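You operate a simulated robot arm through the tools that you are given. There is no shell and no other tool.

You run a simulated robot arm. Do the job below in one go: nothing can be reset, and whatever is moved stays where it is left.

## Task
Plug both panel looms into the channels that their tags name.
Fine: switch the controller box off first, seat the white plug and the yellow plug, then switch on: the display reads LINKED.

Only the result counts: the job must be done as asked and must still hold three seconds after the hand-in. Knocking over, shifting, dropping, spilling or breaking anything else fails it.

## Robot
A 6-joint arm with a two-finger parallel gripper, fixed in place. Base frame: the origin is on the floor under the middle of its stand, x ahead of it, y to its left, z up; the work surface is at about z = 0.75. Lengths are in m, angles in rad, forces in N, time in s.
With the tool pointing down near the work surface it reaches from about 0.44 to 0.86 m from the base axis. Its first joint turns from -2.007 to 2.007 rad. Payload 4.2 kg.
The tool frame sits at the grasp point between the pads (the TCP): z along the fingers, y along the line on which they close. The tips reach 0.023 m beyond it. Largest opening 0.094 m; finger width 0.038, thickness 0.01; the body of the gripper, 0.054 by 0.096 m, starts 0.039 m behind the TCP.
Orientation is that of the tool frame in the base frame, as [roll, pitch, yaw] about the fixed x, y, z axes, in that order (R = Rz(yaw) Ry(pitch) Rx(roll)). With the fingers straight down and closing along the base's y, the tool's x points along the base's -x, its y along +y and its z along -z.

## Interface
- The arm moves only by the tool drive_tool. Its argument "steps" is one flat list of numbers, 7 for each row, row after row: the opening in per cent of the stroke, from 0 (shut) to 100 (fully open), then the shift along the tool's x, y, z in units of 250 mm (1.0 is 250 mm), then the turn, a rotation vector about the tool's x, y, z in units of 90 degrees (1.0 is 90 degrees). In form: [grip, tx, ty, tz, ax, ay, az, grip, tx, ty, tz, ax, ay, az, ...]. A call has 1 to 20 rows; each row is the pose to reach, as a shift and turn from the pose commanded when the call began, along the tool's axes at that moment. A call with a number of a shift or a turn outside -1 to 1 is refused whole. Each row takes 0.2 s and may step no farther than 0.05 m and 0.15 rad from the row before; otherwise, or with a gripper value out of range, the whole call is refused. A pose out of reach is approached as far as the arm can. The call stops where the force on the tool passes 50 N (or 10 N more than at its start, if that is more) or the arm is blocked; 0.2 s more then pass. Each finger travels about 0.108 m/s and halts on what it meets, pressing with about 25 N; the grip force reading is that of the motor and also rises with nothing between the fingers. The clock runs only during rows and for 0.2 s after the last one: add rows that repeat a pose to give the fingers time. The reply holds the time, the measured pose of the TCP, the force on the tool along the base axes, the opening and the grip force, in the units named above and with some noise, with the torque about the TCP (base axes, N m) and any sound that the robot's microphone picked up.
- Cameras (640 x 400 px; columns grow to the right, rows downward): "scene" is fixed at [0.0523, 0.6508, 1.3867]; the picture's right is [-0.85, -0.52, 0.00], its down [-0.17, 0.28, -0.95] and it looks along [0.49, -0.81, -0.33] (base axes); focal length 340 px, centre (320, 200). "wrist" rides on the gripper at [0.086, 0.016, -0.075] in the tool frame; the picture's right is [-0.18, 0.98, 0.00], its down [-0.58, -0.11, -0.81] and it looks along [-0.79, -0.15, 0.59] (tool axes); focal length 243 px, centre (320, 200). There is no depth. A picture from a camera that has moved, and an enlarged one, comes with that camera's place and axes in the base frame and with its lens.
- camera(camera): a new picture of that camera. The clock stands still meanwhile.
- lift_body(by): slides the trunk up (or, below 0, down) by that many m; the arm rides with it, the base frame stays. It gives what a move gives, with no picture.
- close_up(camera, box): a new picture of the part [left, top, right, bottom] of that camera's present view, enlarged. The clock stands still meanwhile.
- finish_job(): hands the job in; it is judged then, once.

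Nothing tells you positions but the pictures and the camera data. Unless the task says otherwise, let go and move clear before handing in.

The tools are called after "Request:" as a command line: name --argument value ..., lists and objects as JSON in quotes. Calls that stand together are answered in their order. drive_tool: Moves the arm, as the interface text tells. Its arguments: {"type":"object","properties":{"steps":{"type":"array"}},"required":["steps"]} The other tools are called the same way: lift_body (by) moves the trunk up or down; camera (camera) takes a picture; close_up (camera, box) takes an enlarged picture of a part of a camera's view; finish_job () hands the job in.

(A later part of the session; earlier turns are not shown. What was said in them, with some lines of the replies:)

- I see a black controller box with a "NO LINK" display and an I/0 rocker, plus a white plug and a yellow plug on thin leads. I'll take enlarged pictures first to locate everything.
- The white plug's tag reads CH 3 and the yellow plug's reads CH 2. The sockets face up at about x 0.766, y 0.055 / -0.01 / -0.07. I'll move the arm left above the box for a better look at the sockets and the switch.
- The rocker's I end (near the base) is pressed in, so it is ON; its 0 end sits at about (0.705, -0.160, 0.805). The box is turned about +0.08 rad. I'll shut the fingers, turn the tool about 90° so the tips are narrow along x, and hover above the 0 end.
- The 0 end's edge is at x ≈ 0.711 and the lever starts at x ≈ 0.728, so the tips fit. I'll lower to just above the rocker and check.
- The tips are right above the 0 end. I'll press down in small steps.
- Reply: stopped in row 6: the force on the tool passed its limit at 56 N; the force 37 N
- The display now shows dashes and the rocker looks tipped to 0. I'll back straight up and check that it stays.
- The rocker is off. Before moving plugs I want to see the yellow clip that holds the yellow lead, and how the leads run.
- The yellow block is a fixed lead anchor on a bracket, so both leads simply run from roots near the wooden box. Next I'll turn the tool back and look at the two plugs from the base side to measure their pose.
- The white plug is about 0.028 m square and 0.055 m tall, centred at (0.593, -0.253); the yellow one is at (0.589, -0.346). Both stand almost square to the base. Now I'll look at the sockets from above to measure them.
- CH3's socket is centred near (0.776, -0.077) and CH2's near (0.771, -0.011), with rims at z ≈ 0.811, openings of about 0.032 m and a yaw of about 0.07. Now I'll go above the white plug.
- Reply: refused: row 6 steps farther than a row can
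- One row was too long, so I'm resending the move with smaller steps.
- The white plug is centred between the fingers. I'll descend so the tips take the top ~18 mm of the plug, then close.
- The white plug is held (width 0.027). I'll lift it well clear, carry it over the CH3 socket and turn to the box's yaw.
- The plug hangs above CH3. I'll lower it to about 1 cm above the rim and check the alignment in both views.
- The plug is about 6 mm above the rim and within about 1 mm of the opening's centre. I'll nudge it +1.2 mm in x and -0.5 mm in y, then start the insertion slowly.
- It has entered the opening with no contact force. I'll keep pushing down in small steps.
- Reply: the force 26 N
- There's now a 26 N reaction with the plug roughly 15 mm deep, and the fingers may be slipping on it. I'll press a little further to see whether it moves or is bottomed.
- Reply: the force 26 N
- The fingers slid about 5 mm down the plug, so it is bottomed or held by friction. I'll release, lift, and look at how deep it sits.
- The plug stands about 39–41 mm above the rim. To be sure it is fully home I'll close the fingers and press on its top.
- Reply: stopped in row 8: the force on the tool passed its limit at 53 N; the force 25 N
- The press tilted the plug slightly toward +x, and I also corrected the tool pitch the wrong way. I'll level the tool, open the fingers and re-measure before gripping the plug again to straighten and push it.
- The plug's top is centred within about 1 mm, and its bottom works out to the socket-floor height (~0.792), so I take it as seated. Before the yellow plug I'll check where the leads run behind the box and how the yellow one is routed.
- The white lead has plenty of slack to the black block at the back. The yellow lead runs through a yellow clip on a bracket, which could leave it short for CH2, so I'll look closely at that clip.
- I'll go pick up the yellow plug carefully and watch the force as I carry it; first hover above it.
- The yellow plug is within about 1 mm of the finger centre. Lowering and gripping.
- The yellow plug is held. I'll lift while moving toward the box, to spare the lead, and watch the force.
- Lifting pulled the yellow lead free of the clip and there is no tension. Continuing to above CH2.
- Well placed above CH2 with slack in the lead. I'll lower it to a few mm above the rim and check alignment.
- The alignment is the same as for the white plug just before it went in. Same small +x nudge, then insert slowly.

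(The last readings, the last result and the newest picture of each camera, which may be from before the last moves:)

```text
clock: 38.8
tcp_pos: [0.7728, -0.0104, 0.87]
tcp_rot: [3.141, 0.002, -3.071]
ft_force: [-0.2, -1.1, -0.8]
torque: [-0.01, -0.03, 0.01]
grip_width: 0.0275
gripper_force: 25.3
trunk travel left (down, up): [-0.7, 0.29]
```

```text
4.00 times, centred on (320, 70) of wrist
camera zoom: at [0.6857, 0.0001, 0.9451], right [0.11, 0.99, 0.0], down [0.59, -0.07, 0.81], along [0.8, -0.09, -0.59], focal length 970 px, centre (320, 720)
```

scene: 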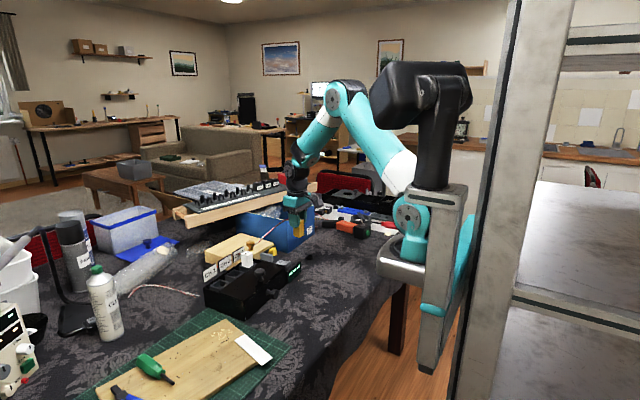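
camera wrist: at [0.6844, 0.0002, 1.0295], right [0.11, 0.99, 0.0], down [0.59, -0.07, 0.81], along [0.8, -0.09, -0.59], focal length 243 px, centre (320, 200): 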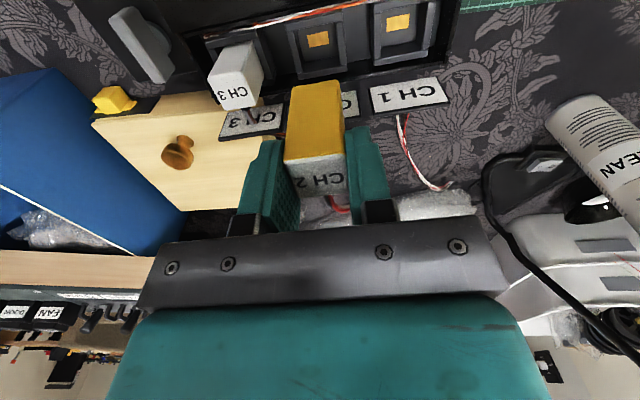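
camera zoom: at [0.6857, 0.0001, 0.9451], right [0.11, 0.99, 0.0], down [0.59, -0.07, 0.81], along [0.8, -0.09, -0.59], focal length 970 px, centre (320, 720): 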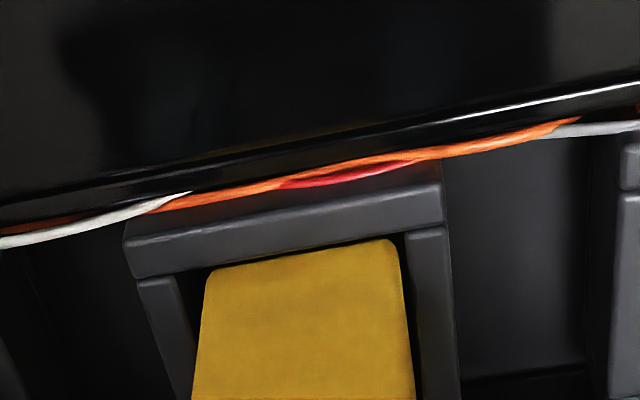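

It has entered freely. Continuing down, in two stages to see where the floor is.

Request:
drive_tool --steps '[0, 0, 0, 0.01, 0, 0, 0, 0, 0, 0, 0.02, 0, 0, 0, 0, 0, 0, 0.03, 0, 0, 0, 0, 0, 0, 0.04, 0, 0, 0, 0, 0, 0, 0.04, 0, 0, 0]'

```text
clock: 40.0
tcp_pos: [0.7729, -0.0118, 0.8598]
tcp_rot: [3.141, 0.002, -3.07]
ft_force: [-0.4, -0.5, -6.8]
torque: [0.01, -0.02, -0.02]
grip_width: 0.0272
gripper_force: 25.0
trunk travel left (down, up): [-0.7, 0.29]
```

The socket is now pulling the plug in with about 7 N. I'll continue down.

Request:
drive_tool --steps '[0, 0, 0, 0.006, 0, 0, 0, 0, 0, 0, 0.012, 0, 0, 0, 0, 0, 0, 0.018, 0, 0, 0, 0, 0, 0, 0.018, 0, 0, 0]'

Request:
close_up --camera "scene" --box '[205, 245, 269, 285]'

```text
clock: 41.0
tcp_pos: [0.7728, -0.0101, 0.857]
tcp_rot: [3.141, 0.002, -3.071]
ft_force: [-0.4, 0.3, 2.7]
torque: [0.02, -0.02, 0.05]
grip_width: 0.0272
gripper_force: 25.0
trunk travel left (down, up): [-0.7, 0.29]
```

```text
10.00 times, centred on (237, 265) of scene
camera zoom: at [0.0523, 0.6508, 1.3867], right [-0.85, -0.52, 0.0], down [-0.17, 0.28, -0.95], along [0.49, -0.81, -0.33], focal length 3396 px, centre (1150, -450)
```

zoom: 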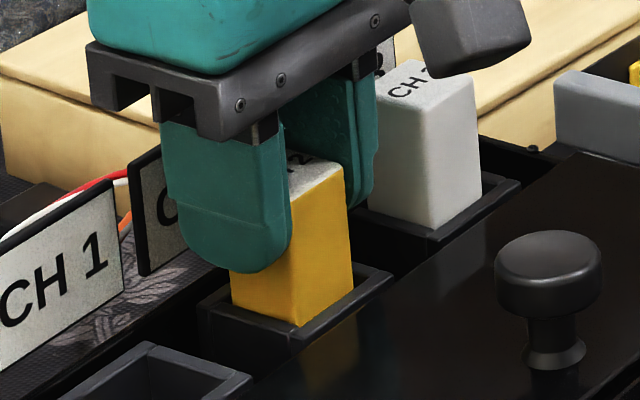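

It has snapped in and touched the floor at the expected height. A slight extra push, then release and lift.

Request:
drive_tool --steps '[0, 0, 0, 0.006, 0, 0, 0, 0, 0, 0, 0.01, 0, 0, 0, 0, 0, 0, 0.01, 0, 0, 0]'

Request:
drive_tool --steps '[20, 0, 0, -0.008, 0, 0, 0, 45, 0, 0, -0.01, 0, 0, 0, 45, 0, 0, -0.01, 0, 0, 0, 45, 0, 0, -0.1, 0, 0, 0, 45, 0, 0, -0.25, 0, 0, 0, 45, 0, 0, -0.4, 0, 0, 0, 45, 0, 0, -0.4, 0, 0, 0]'

Request:
close_up --camera "scene" --box '[205, 245, 269, 285]'

Request:
camera --camera "wrist"

Request:
close_up --camera "wrist" --box '[200, 0, 360, 120]'

```text
clock: 41.8
tcp_pos: [0.772, -0.0104, 0.8562]
tcp_rot: [3.141, 0.006, -3.07]
ft_force: [-0.6, 0.3, 27.1]
torque: [-0.02, 0.05, 0.01]
grip_width: 0.0274
gripper_force: 24.4
trunk travel left (down, up): [-0.7, 0.29]
```

```text
clock: 43.4
tcp_pos: [0.7725, -0.0106, 0.955]
tcp_rot: [-3.141, 0.002, -3.071]
ft_force: [-0.6, -0.4, -0.2]
torque: [-0.02, -0.02, 0.0]
grip_width: 0.0422
gripper_force: 0.0
trunk travel left (down, up): [-0.7, 0.29]
```

```text
10.00 times, centred on (237, 265) of scene
camera zoom: at [0.0523, 0.6508, 1.3867], right [-0.85, -0.52, 0.0], down [-0.17, 0.28, -0.95], along [0.49, -0.81, -0.33], focal length 3396 px, centre (1150, -450)
```

zoom: 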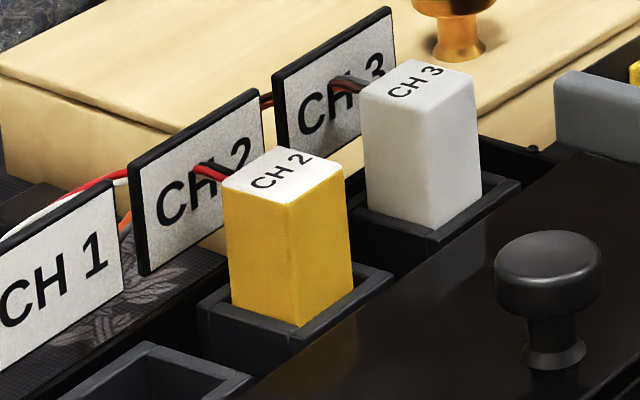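

```text
taken
camera wrist: at [0.6856, 0.0001, 1.0287], right [0.11, 0.99, 0.0], down [0.59, -0.07, 0.81], along [0.8, -0.09, -0.59], focal length 243 px, centre (320, 200)
```

wrist: 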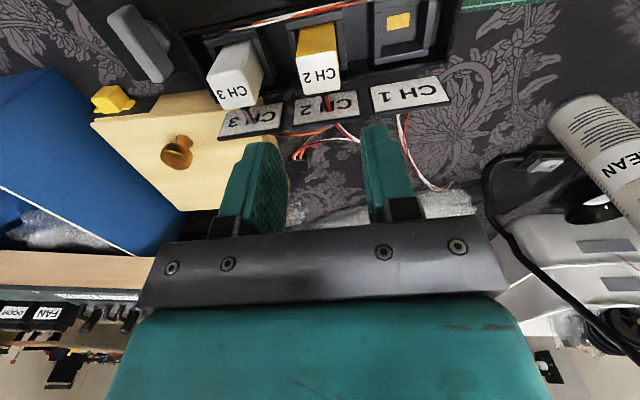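

```text
3.33 times, centred on (280, 60) of wrist
camera zoom: at [0.6856, 0.0001, 1.0287], right [0.11, 0.99, 0.0], down [0.59, -0.07, 0.81], along [0.8, -0.09, -0.59], focal length 809 px, centre (453, 667)
```

zoom: 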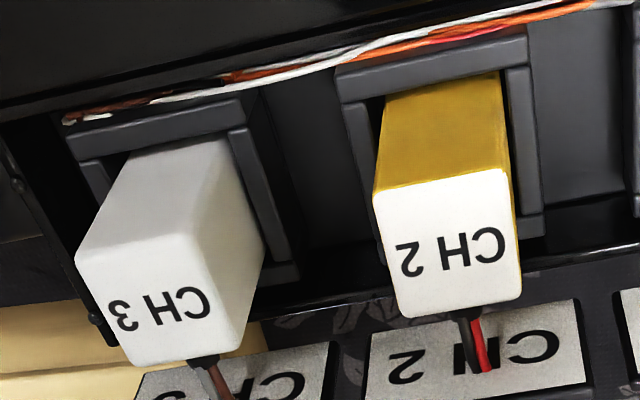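

Both plugs look seated; I'll compare their standing heights closely, since the white one was pressed differently.

Request:
close_up --camera "scene" --box '[234, 246, 262, 270]'

Request:
close_up --camera "scene" --box '[222, 256, 250, 280]'

```text
16.00 times, centred on (248, 258) of scene
camera zoom: at [0.0523, 0.6508, 1.3867], right [-0.85, -0.52, 0.0], down [-0.17, 0.28, -0.95], along [0.49, -0.81, -0.33], focal length 5434 px, centre (1472, -728)
```

zoom: 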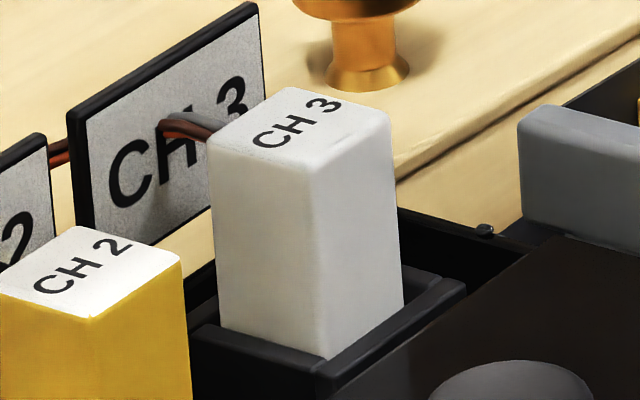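

```text
16.00 times, centred on (236, 268) of scene
camera zoom: at [0.0523, 0.6508, 1.3867], right [-0.85, -0.52, 0.0], down [-0.17, 0.28, -0.95], along [0.49, -0.81, -0.33], focal length 5434 px, centre (1664, -888)
```

zoom: 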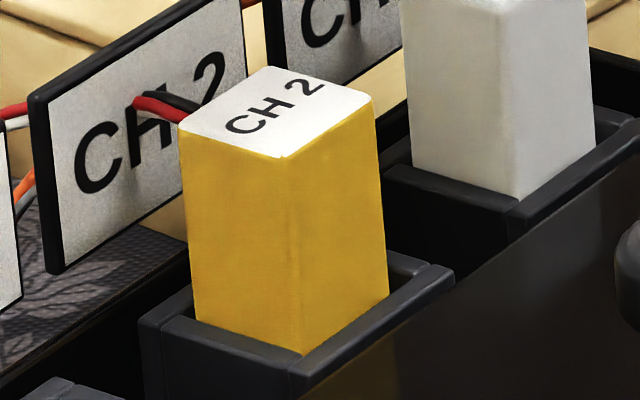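

Both stand the same height above their rims (within about 1 mm), and the white one leans only slightly. Now I'll turn the tool and hover over the I end of the rocker to switch on and read the display.

Request:
drive_tool --steps '[45, 0.03994, -0.05233, -0.01, 0, 0, 0.09036, 45, 0.07987, -0.10465, -0.01, 0, 0, 0.18073, 0, 0.11981, -0.15698, -0.01, 0, 0, 0.27109, 0, 0.15975, -0.20931, -0.01, 0, 0, 0.36145, 0, 0.19968, -0.26164, -0.01, 0, 0, 0.45182, 0, 0.23962, -0.31396, -0.01, 0, 0, 0.54218, 0, 0.27955, -0.36629, -0.01, 0, 0, 0.63255, 0, 0.31949, -0.41862, -0.01, 0, 0, 0.72291, 0, 0.35943, -0.47095, -0.01, 0, 0, 0.81327, 0, 0.39936, -0.52327, -0.01, 0, 0, 0.90364, 0, 0.4393, -0.5756, -0.01, 0, 0, 0.994, 0, 0.4393, -0.5756, -0.01, 0, 0, 0.994]'

Request:
camera --camera "wrist"

Request:
close_up --camera "wrist" --box '[200, 0, 440, 150]'

Request:
close_up --camera "scene" --box '[210, 220, 338, 300]'

```text
clock: 46.0
tcp_pos: [0.672, -0.1632, 0.9569]
tcp_rot: [3.141, 0.002, 1.649]
ft_force: [-0.4, -0.3, -0.8]
torque: [-0.05, 0.04, 0.03]
grip_width: 0.0001
gripper_force: 24.8
trunk travel left (down, up): [-0.7, 0.29]
```

```text
taken
camera wrist: at [0.6827, -0.0743, 1.0315], right [0.99, -0.11, 0.0], down [-0.06, -0.59, 0.81], along [-0.08, -0.8, -0.59], focal length 243 px, centre (320, 200)
```

wrist: 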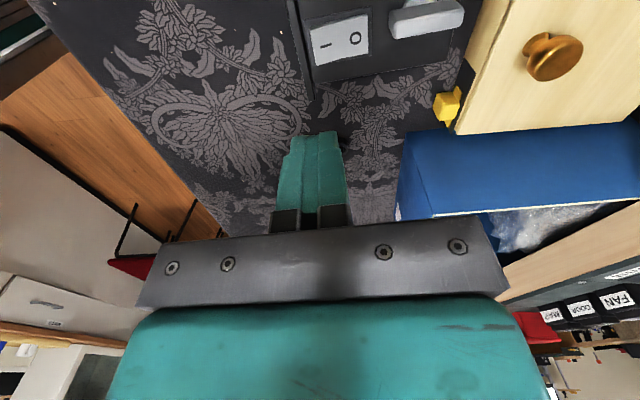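

```text
2.67 times, centred on (320, 75) of wrist
camera zoom: at [0.6827, -0.0743, 1.0315], right [0.99, -0.11, 0.0], down [-0.06, -0.59, 0.81], along [-0.08, -0.8, -0.59], focal length 647 px, centre (320, 533)
```

zoom: 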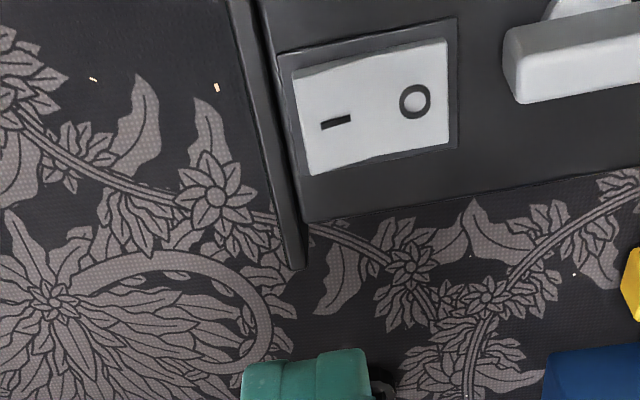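

```text
5.00 times, centred on (274, 260) of scene
camera zoom: at [0.0523, 0.6508, 1.3867], right [-0.85, -0.52, 0.0], down [-0.17, 0.28, -0.95], along [0.49, -0.81, -0.33], focal length 1698 px, centre (550, -100)
```

zoom: 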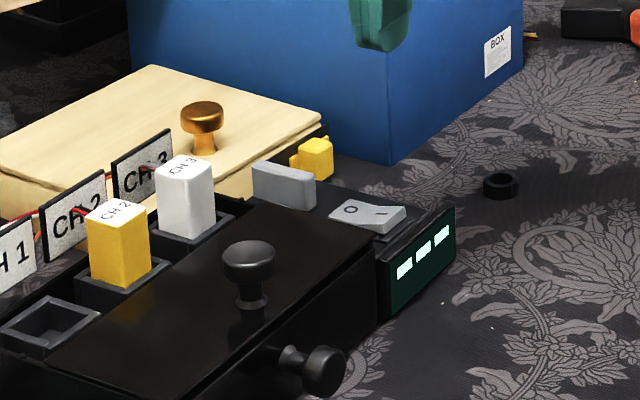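

The rocker spans x ≈ 0.668–0.714, so I'll press at x ≈ 0.6785, clear of the display ridge. Lowering to just above it first.

Request:
drive_tool --steps '[0, 0, 0.022, 0.15, 0, 0, 0, 0, 0, 0.022, 0.3, 0, 0, 0, 0, 0, 0.022, 0.44, 0, 0, 0, 0, 0, 0.022, 0.44, 0, 0, 0]'

Request:
close_up --camera "scene" --box '[250, 230, 330, 280]'

Request:
camera --camera "wrist"

```text
clock: 47.0
tcp_pos: [0.6794, -0.1613, 0.8459]
tcp_rot: [3.14, 0.003, 1.652]
ft_force: [-0.6, -0.5, 0.7]
torque: [0.05, 0.0, 0.01]
grip_width: 0.0
gripper_force: 25.3
trunk travel left (down, up): [-0.7, 0.29]
```

```text
8.00 times, centred on (290, 255) of scene
camera zoom: at [0.0523, 0.6508, 1.3867], right [-0.85, -0.52, 0.0], down [-0.17, 0.28, -0.95], along [0.49, -0.81, -0.33], focal length 2717 px, centre (560, -240)
```

zoom: 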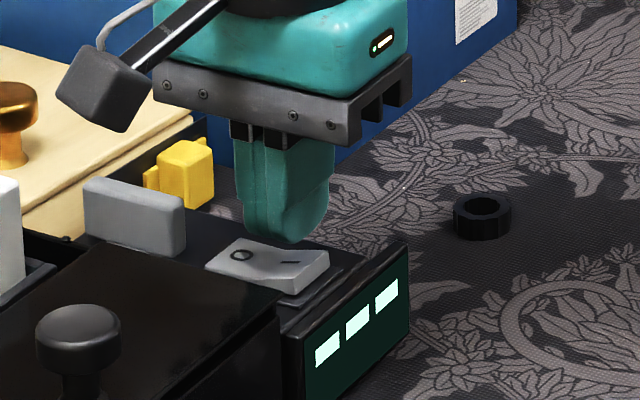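

```text
taken
camera wrist: at [0.6891, -0.0741, 0.9208], right [0.99, -0.1, 0.0], down [-0.06, -0.59, 0.81], along [-0.08, -0.8, -0.59], focal length 243 px, centre (320, 200)
```

wrist: 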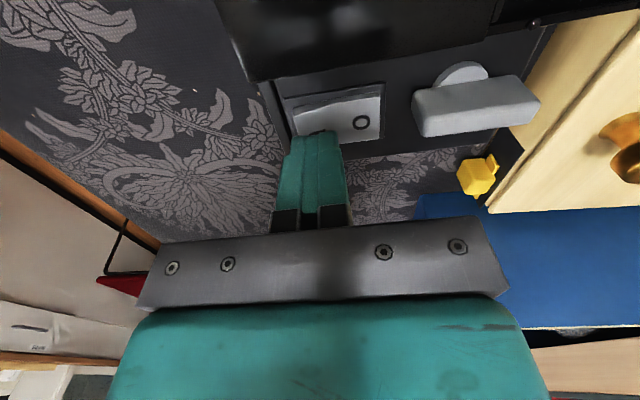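

The tips are above the I end. Pressing down in small steps.

Request:
drive_tool --steps '[0, 0, 0, 0.02, 0, 0, 0, 0, 0, 0, 0.036, 0, 0, 0, 0, 0, 0, 0.046, 0, 0, 0, 0, 0, 0, 0.056, 0, 0, 0, 0, 0, 0, 0.064, 0, 0, 0, 0, 0, 0, 0.072, 0, 0, 0]'

Request:
close_up --camera "scene" --box '[250, 230, 330, 280]'

```text
clock: 48.4
tcp_pos: [0.6777, -0.1624, 0.8317]
tcp_rot: [3.136, 0.003, 1.651]
ft_force: [-13.2, 0.1, 41.0]
torque: [0.07, -0.11, 0.01]
grip_width: 0.0
gripper_force: 25.5
trunk travel left (down, up): [-0.7, 0.29]
```

```text
8.00 times, centred on (290, 255) of scene
camera zoom: at [0.0523, 0.6508, 1.3867], right [-0.85, -0.52, 0.0], down [-0.17, 0.28, -0.95], along [0.49, -0.81, -0.33], focal length 2717 px, centre (560, -240)
```

zoom: 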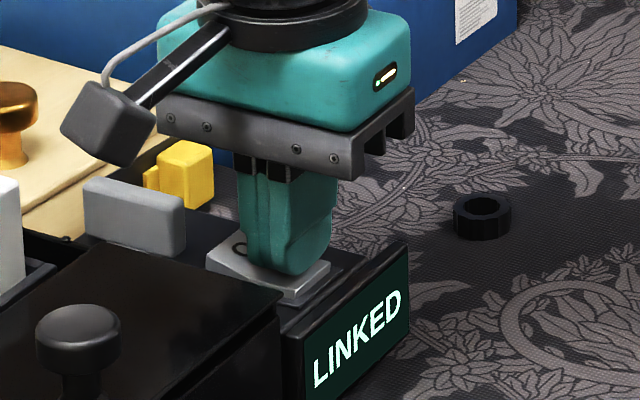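

The display reads LINKED. I'll back straight up, move clear and check that it holds.

Request:
drive_tool --steps '[0, 0, 0, -0.04, 0, 0, 0, 0, 0, 0, -0.18, 0, 0, 0, 0, 0, 0, -0.36, 0, 0, 0, 0, 0, 0, -0.54, 0, 0, 0, 0, 0, 0, -0.7, 0, 0, 0, 0, 0, -0.15, -0.8, 0, 0, 0, 0, 0, -0.3, -0.85, 0, 0, 0, 0, 0, -0.45, -0.85, 0, 0, 0, 0, 0, -0.45, -0.85, 0, 0, 0]'

Request:
camera --camera "scene"

Request:
close_up --camera "scene" --box '[200, 220, 328, 300]'

```text
clock: 50.4
tcp_pos: [0.5658, -0.1706, 1.04]
tcp_rot: [3.139, 0.001, 1.652]
ft_force: [0.4, -0.5, 0.0]
torque: [-0.03, 0.0, 0.0]
grip_width: 0.0
gripper_force: 25.0
trunk travel left (down, up): [-0.7, 0.29]
```

```text
taken
```

scene: 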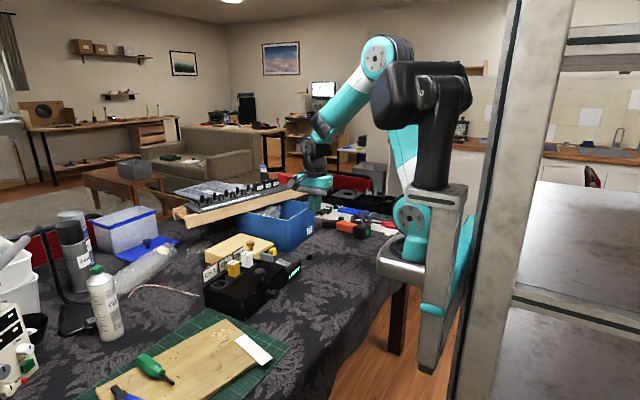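

```text
5.00 times, centred on (264, 260) of scene
camera zoom: at [0.0523, 0.6508, 1.3867], right [-0.85, -0.52, 0.0], down [-0.17, 0.28, -0.95], along [0.49, -0.81, -0.33], focal length 1698 px, centre (600, -100)
```

zoom: 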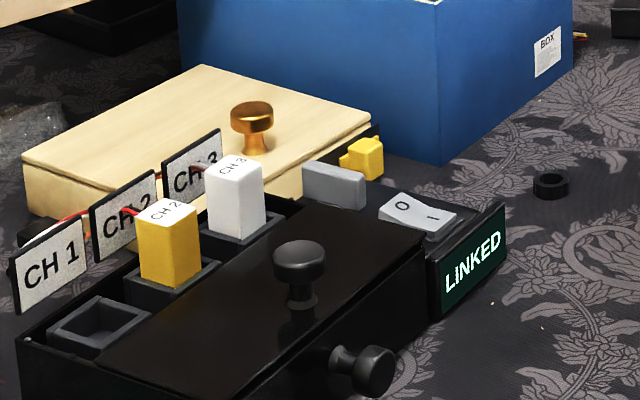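

The display stays LINKED with the arm clear, and both plugs are in their channels. I'll wait about 4 s and check once more before handing in.

Request:
drive_tool --steps '[0, 0, 0, 0, 0, 0, 0, 0, 0, 0, 0, 0, 0, 0, 0, 0, 0, 0, 0, 0, 0, 0, 0, 0, 0, 0, 0, 0, 0, 0, 0, 0, 0, 0, 0, 0, 0, 0, 0, 0, 0, 0, 0, 0, 0, 0, 0, 0, 0, 0, 0, 0, 0, 0, 0, 0, 0, 0, 0, 0, 0, 0, 0, 0, 0, 0, 0, 0, 0, 0, 0, 0, 0, 0, 0, 0, 0, 0, 0, 0, 0, 0, 0, 0, 0, 0, 0, 0, 0, 0, 0, 0, 0, 0, 0, 0, 0, 0, 0, 0, 0, 0, 0, 0, 0, 0, 0, 0, 0, 0, 0, 0, 0, 0, 0, 0, 0, 0, 0, 0, 0, 0, 0, 0, 0, 0]'

Request:
close_up --camera "scene" --box '[200, 220, 328, 300]'

```text
clock: 54.2
tcp_pos: [0.5669, -0.1699, 1.0416]
tcp_rot: [3.14, 0.0, 1.652]
ft_force: [-0.2, 0.6, -1.2]
torque: [0.0, -0.01, 0.01]
grip_width: 0.0002
gripper_force: 25.0
trunk travel left (down, up): [-0.7, 0.29]
```

```text
5.00 times, centred on (264, 260) of scene
camera zoom: at [0.0523, 0.6508, 1.3867], right [-0.85, -0.52, 0.0], down [-0.17, 0.28, -0.95], along [0.49, -0.81, -0.33], focal length 1698 px, centre (600, -100)
```

zoom: 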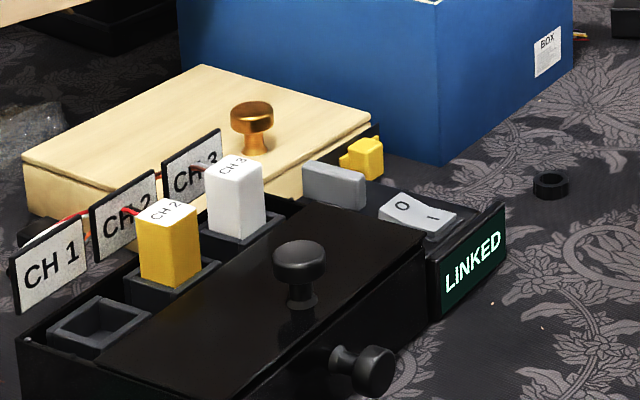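

Nothing has changed after the wait: white is in CH 3, yellow is in CH 2, the rocker is on I and the display reads LINKED. I'm handing the job in.

Request:
finish_job

```text
The job is handed in.
```

Both looms are plugged in where their tags say: the white plug is in CH 3 and the yellow plug is in CH 2. The controller box was switched off before either plug went in. I switched it back on afterwards and the display reads LINKED.

- **Hold check:** I moved the arm clear and waited about 4 seconds before handing in. The display still read LINKED and nothing had moved.
- **White plug:** it leans very slightly in its socket. It sits as deep as the yellow one, to within about 1 mm.
- **Yellow lead:** it came out of the yellow clip in front of the wooden box as I lifted the plug. I left it out of the clip, and the clip itself stayed in place.
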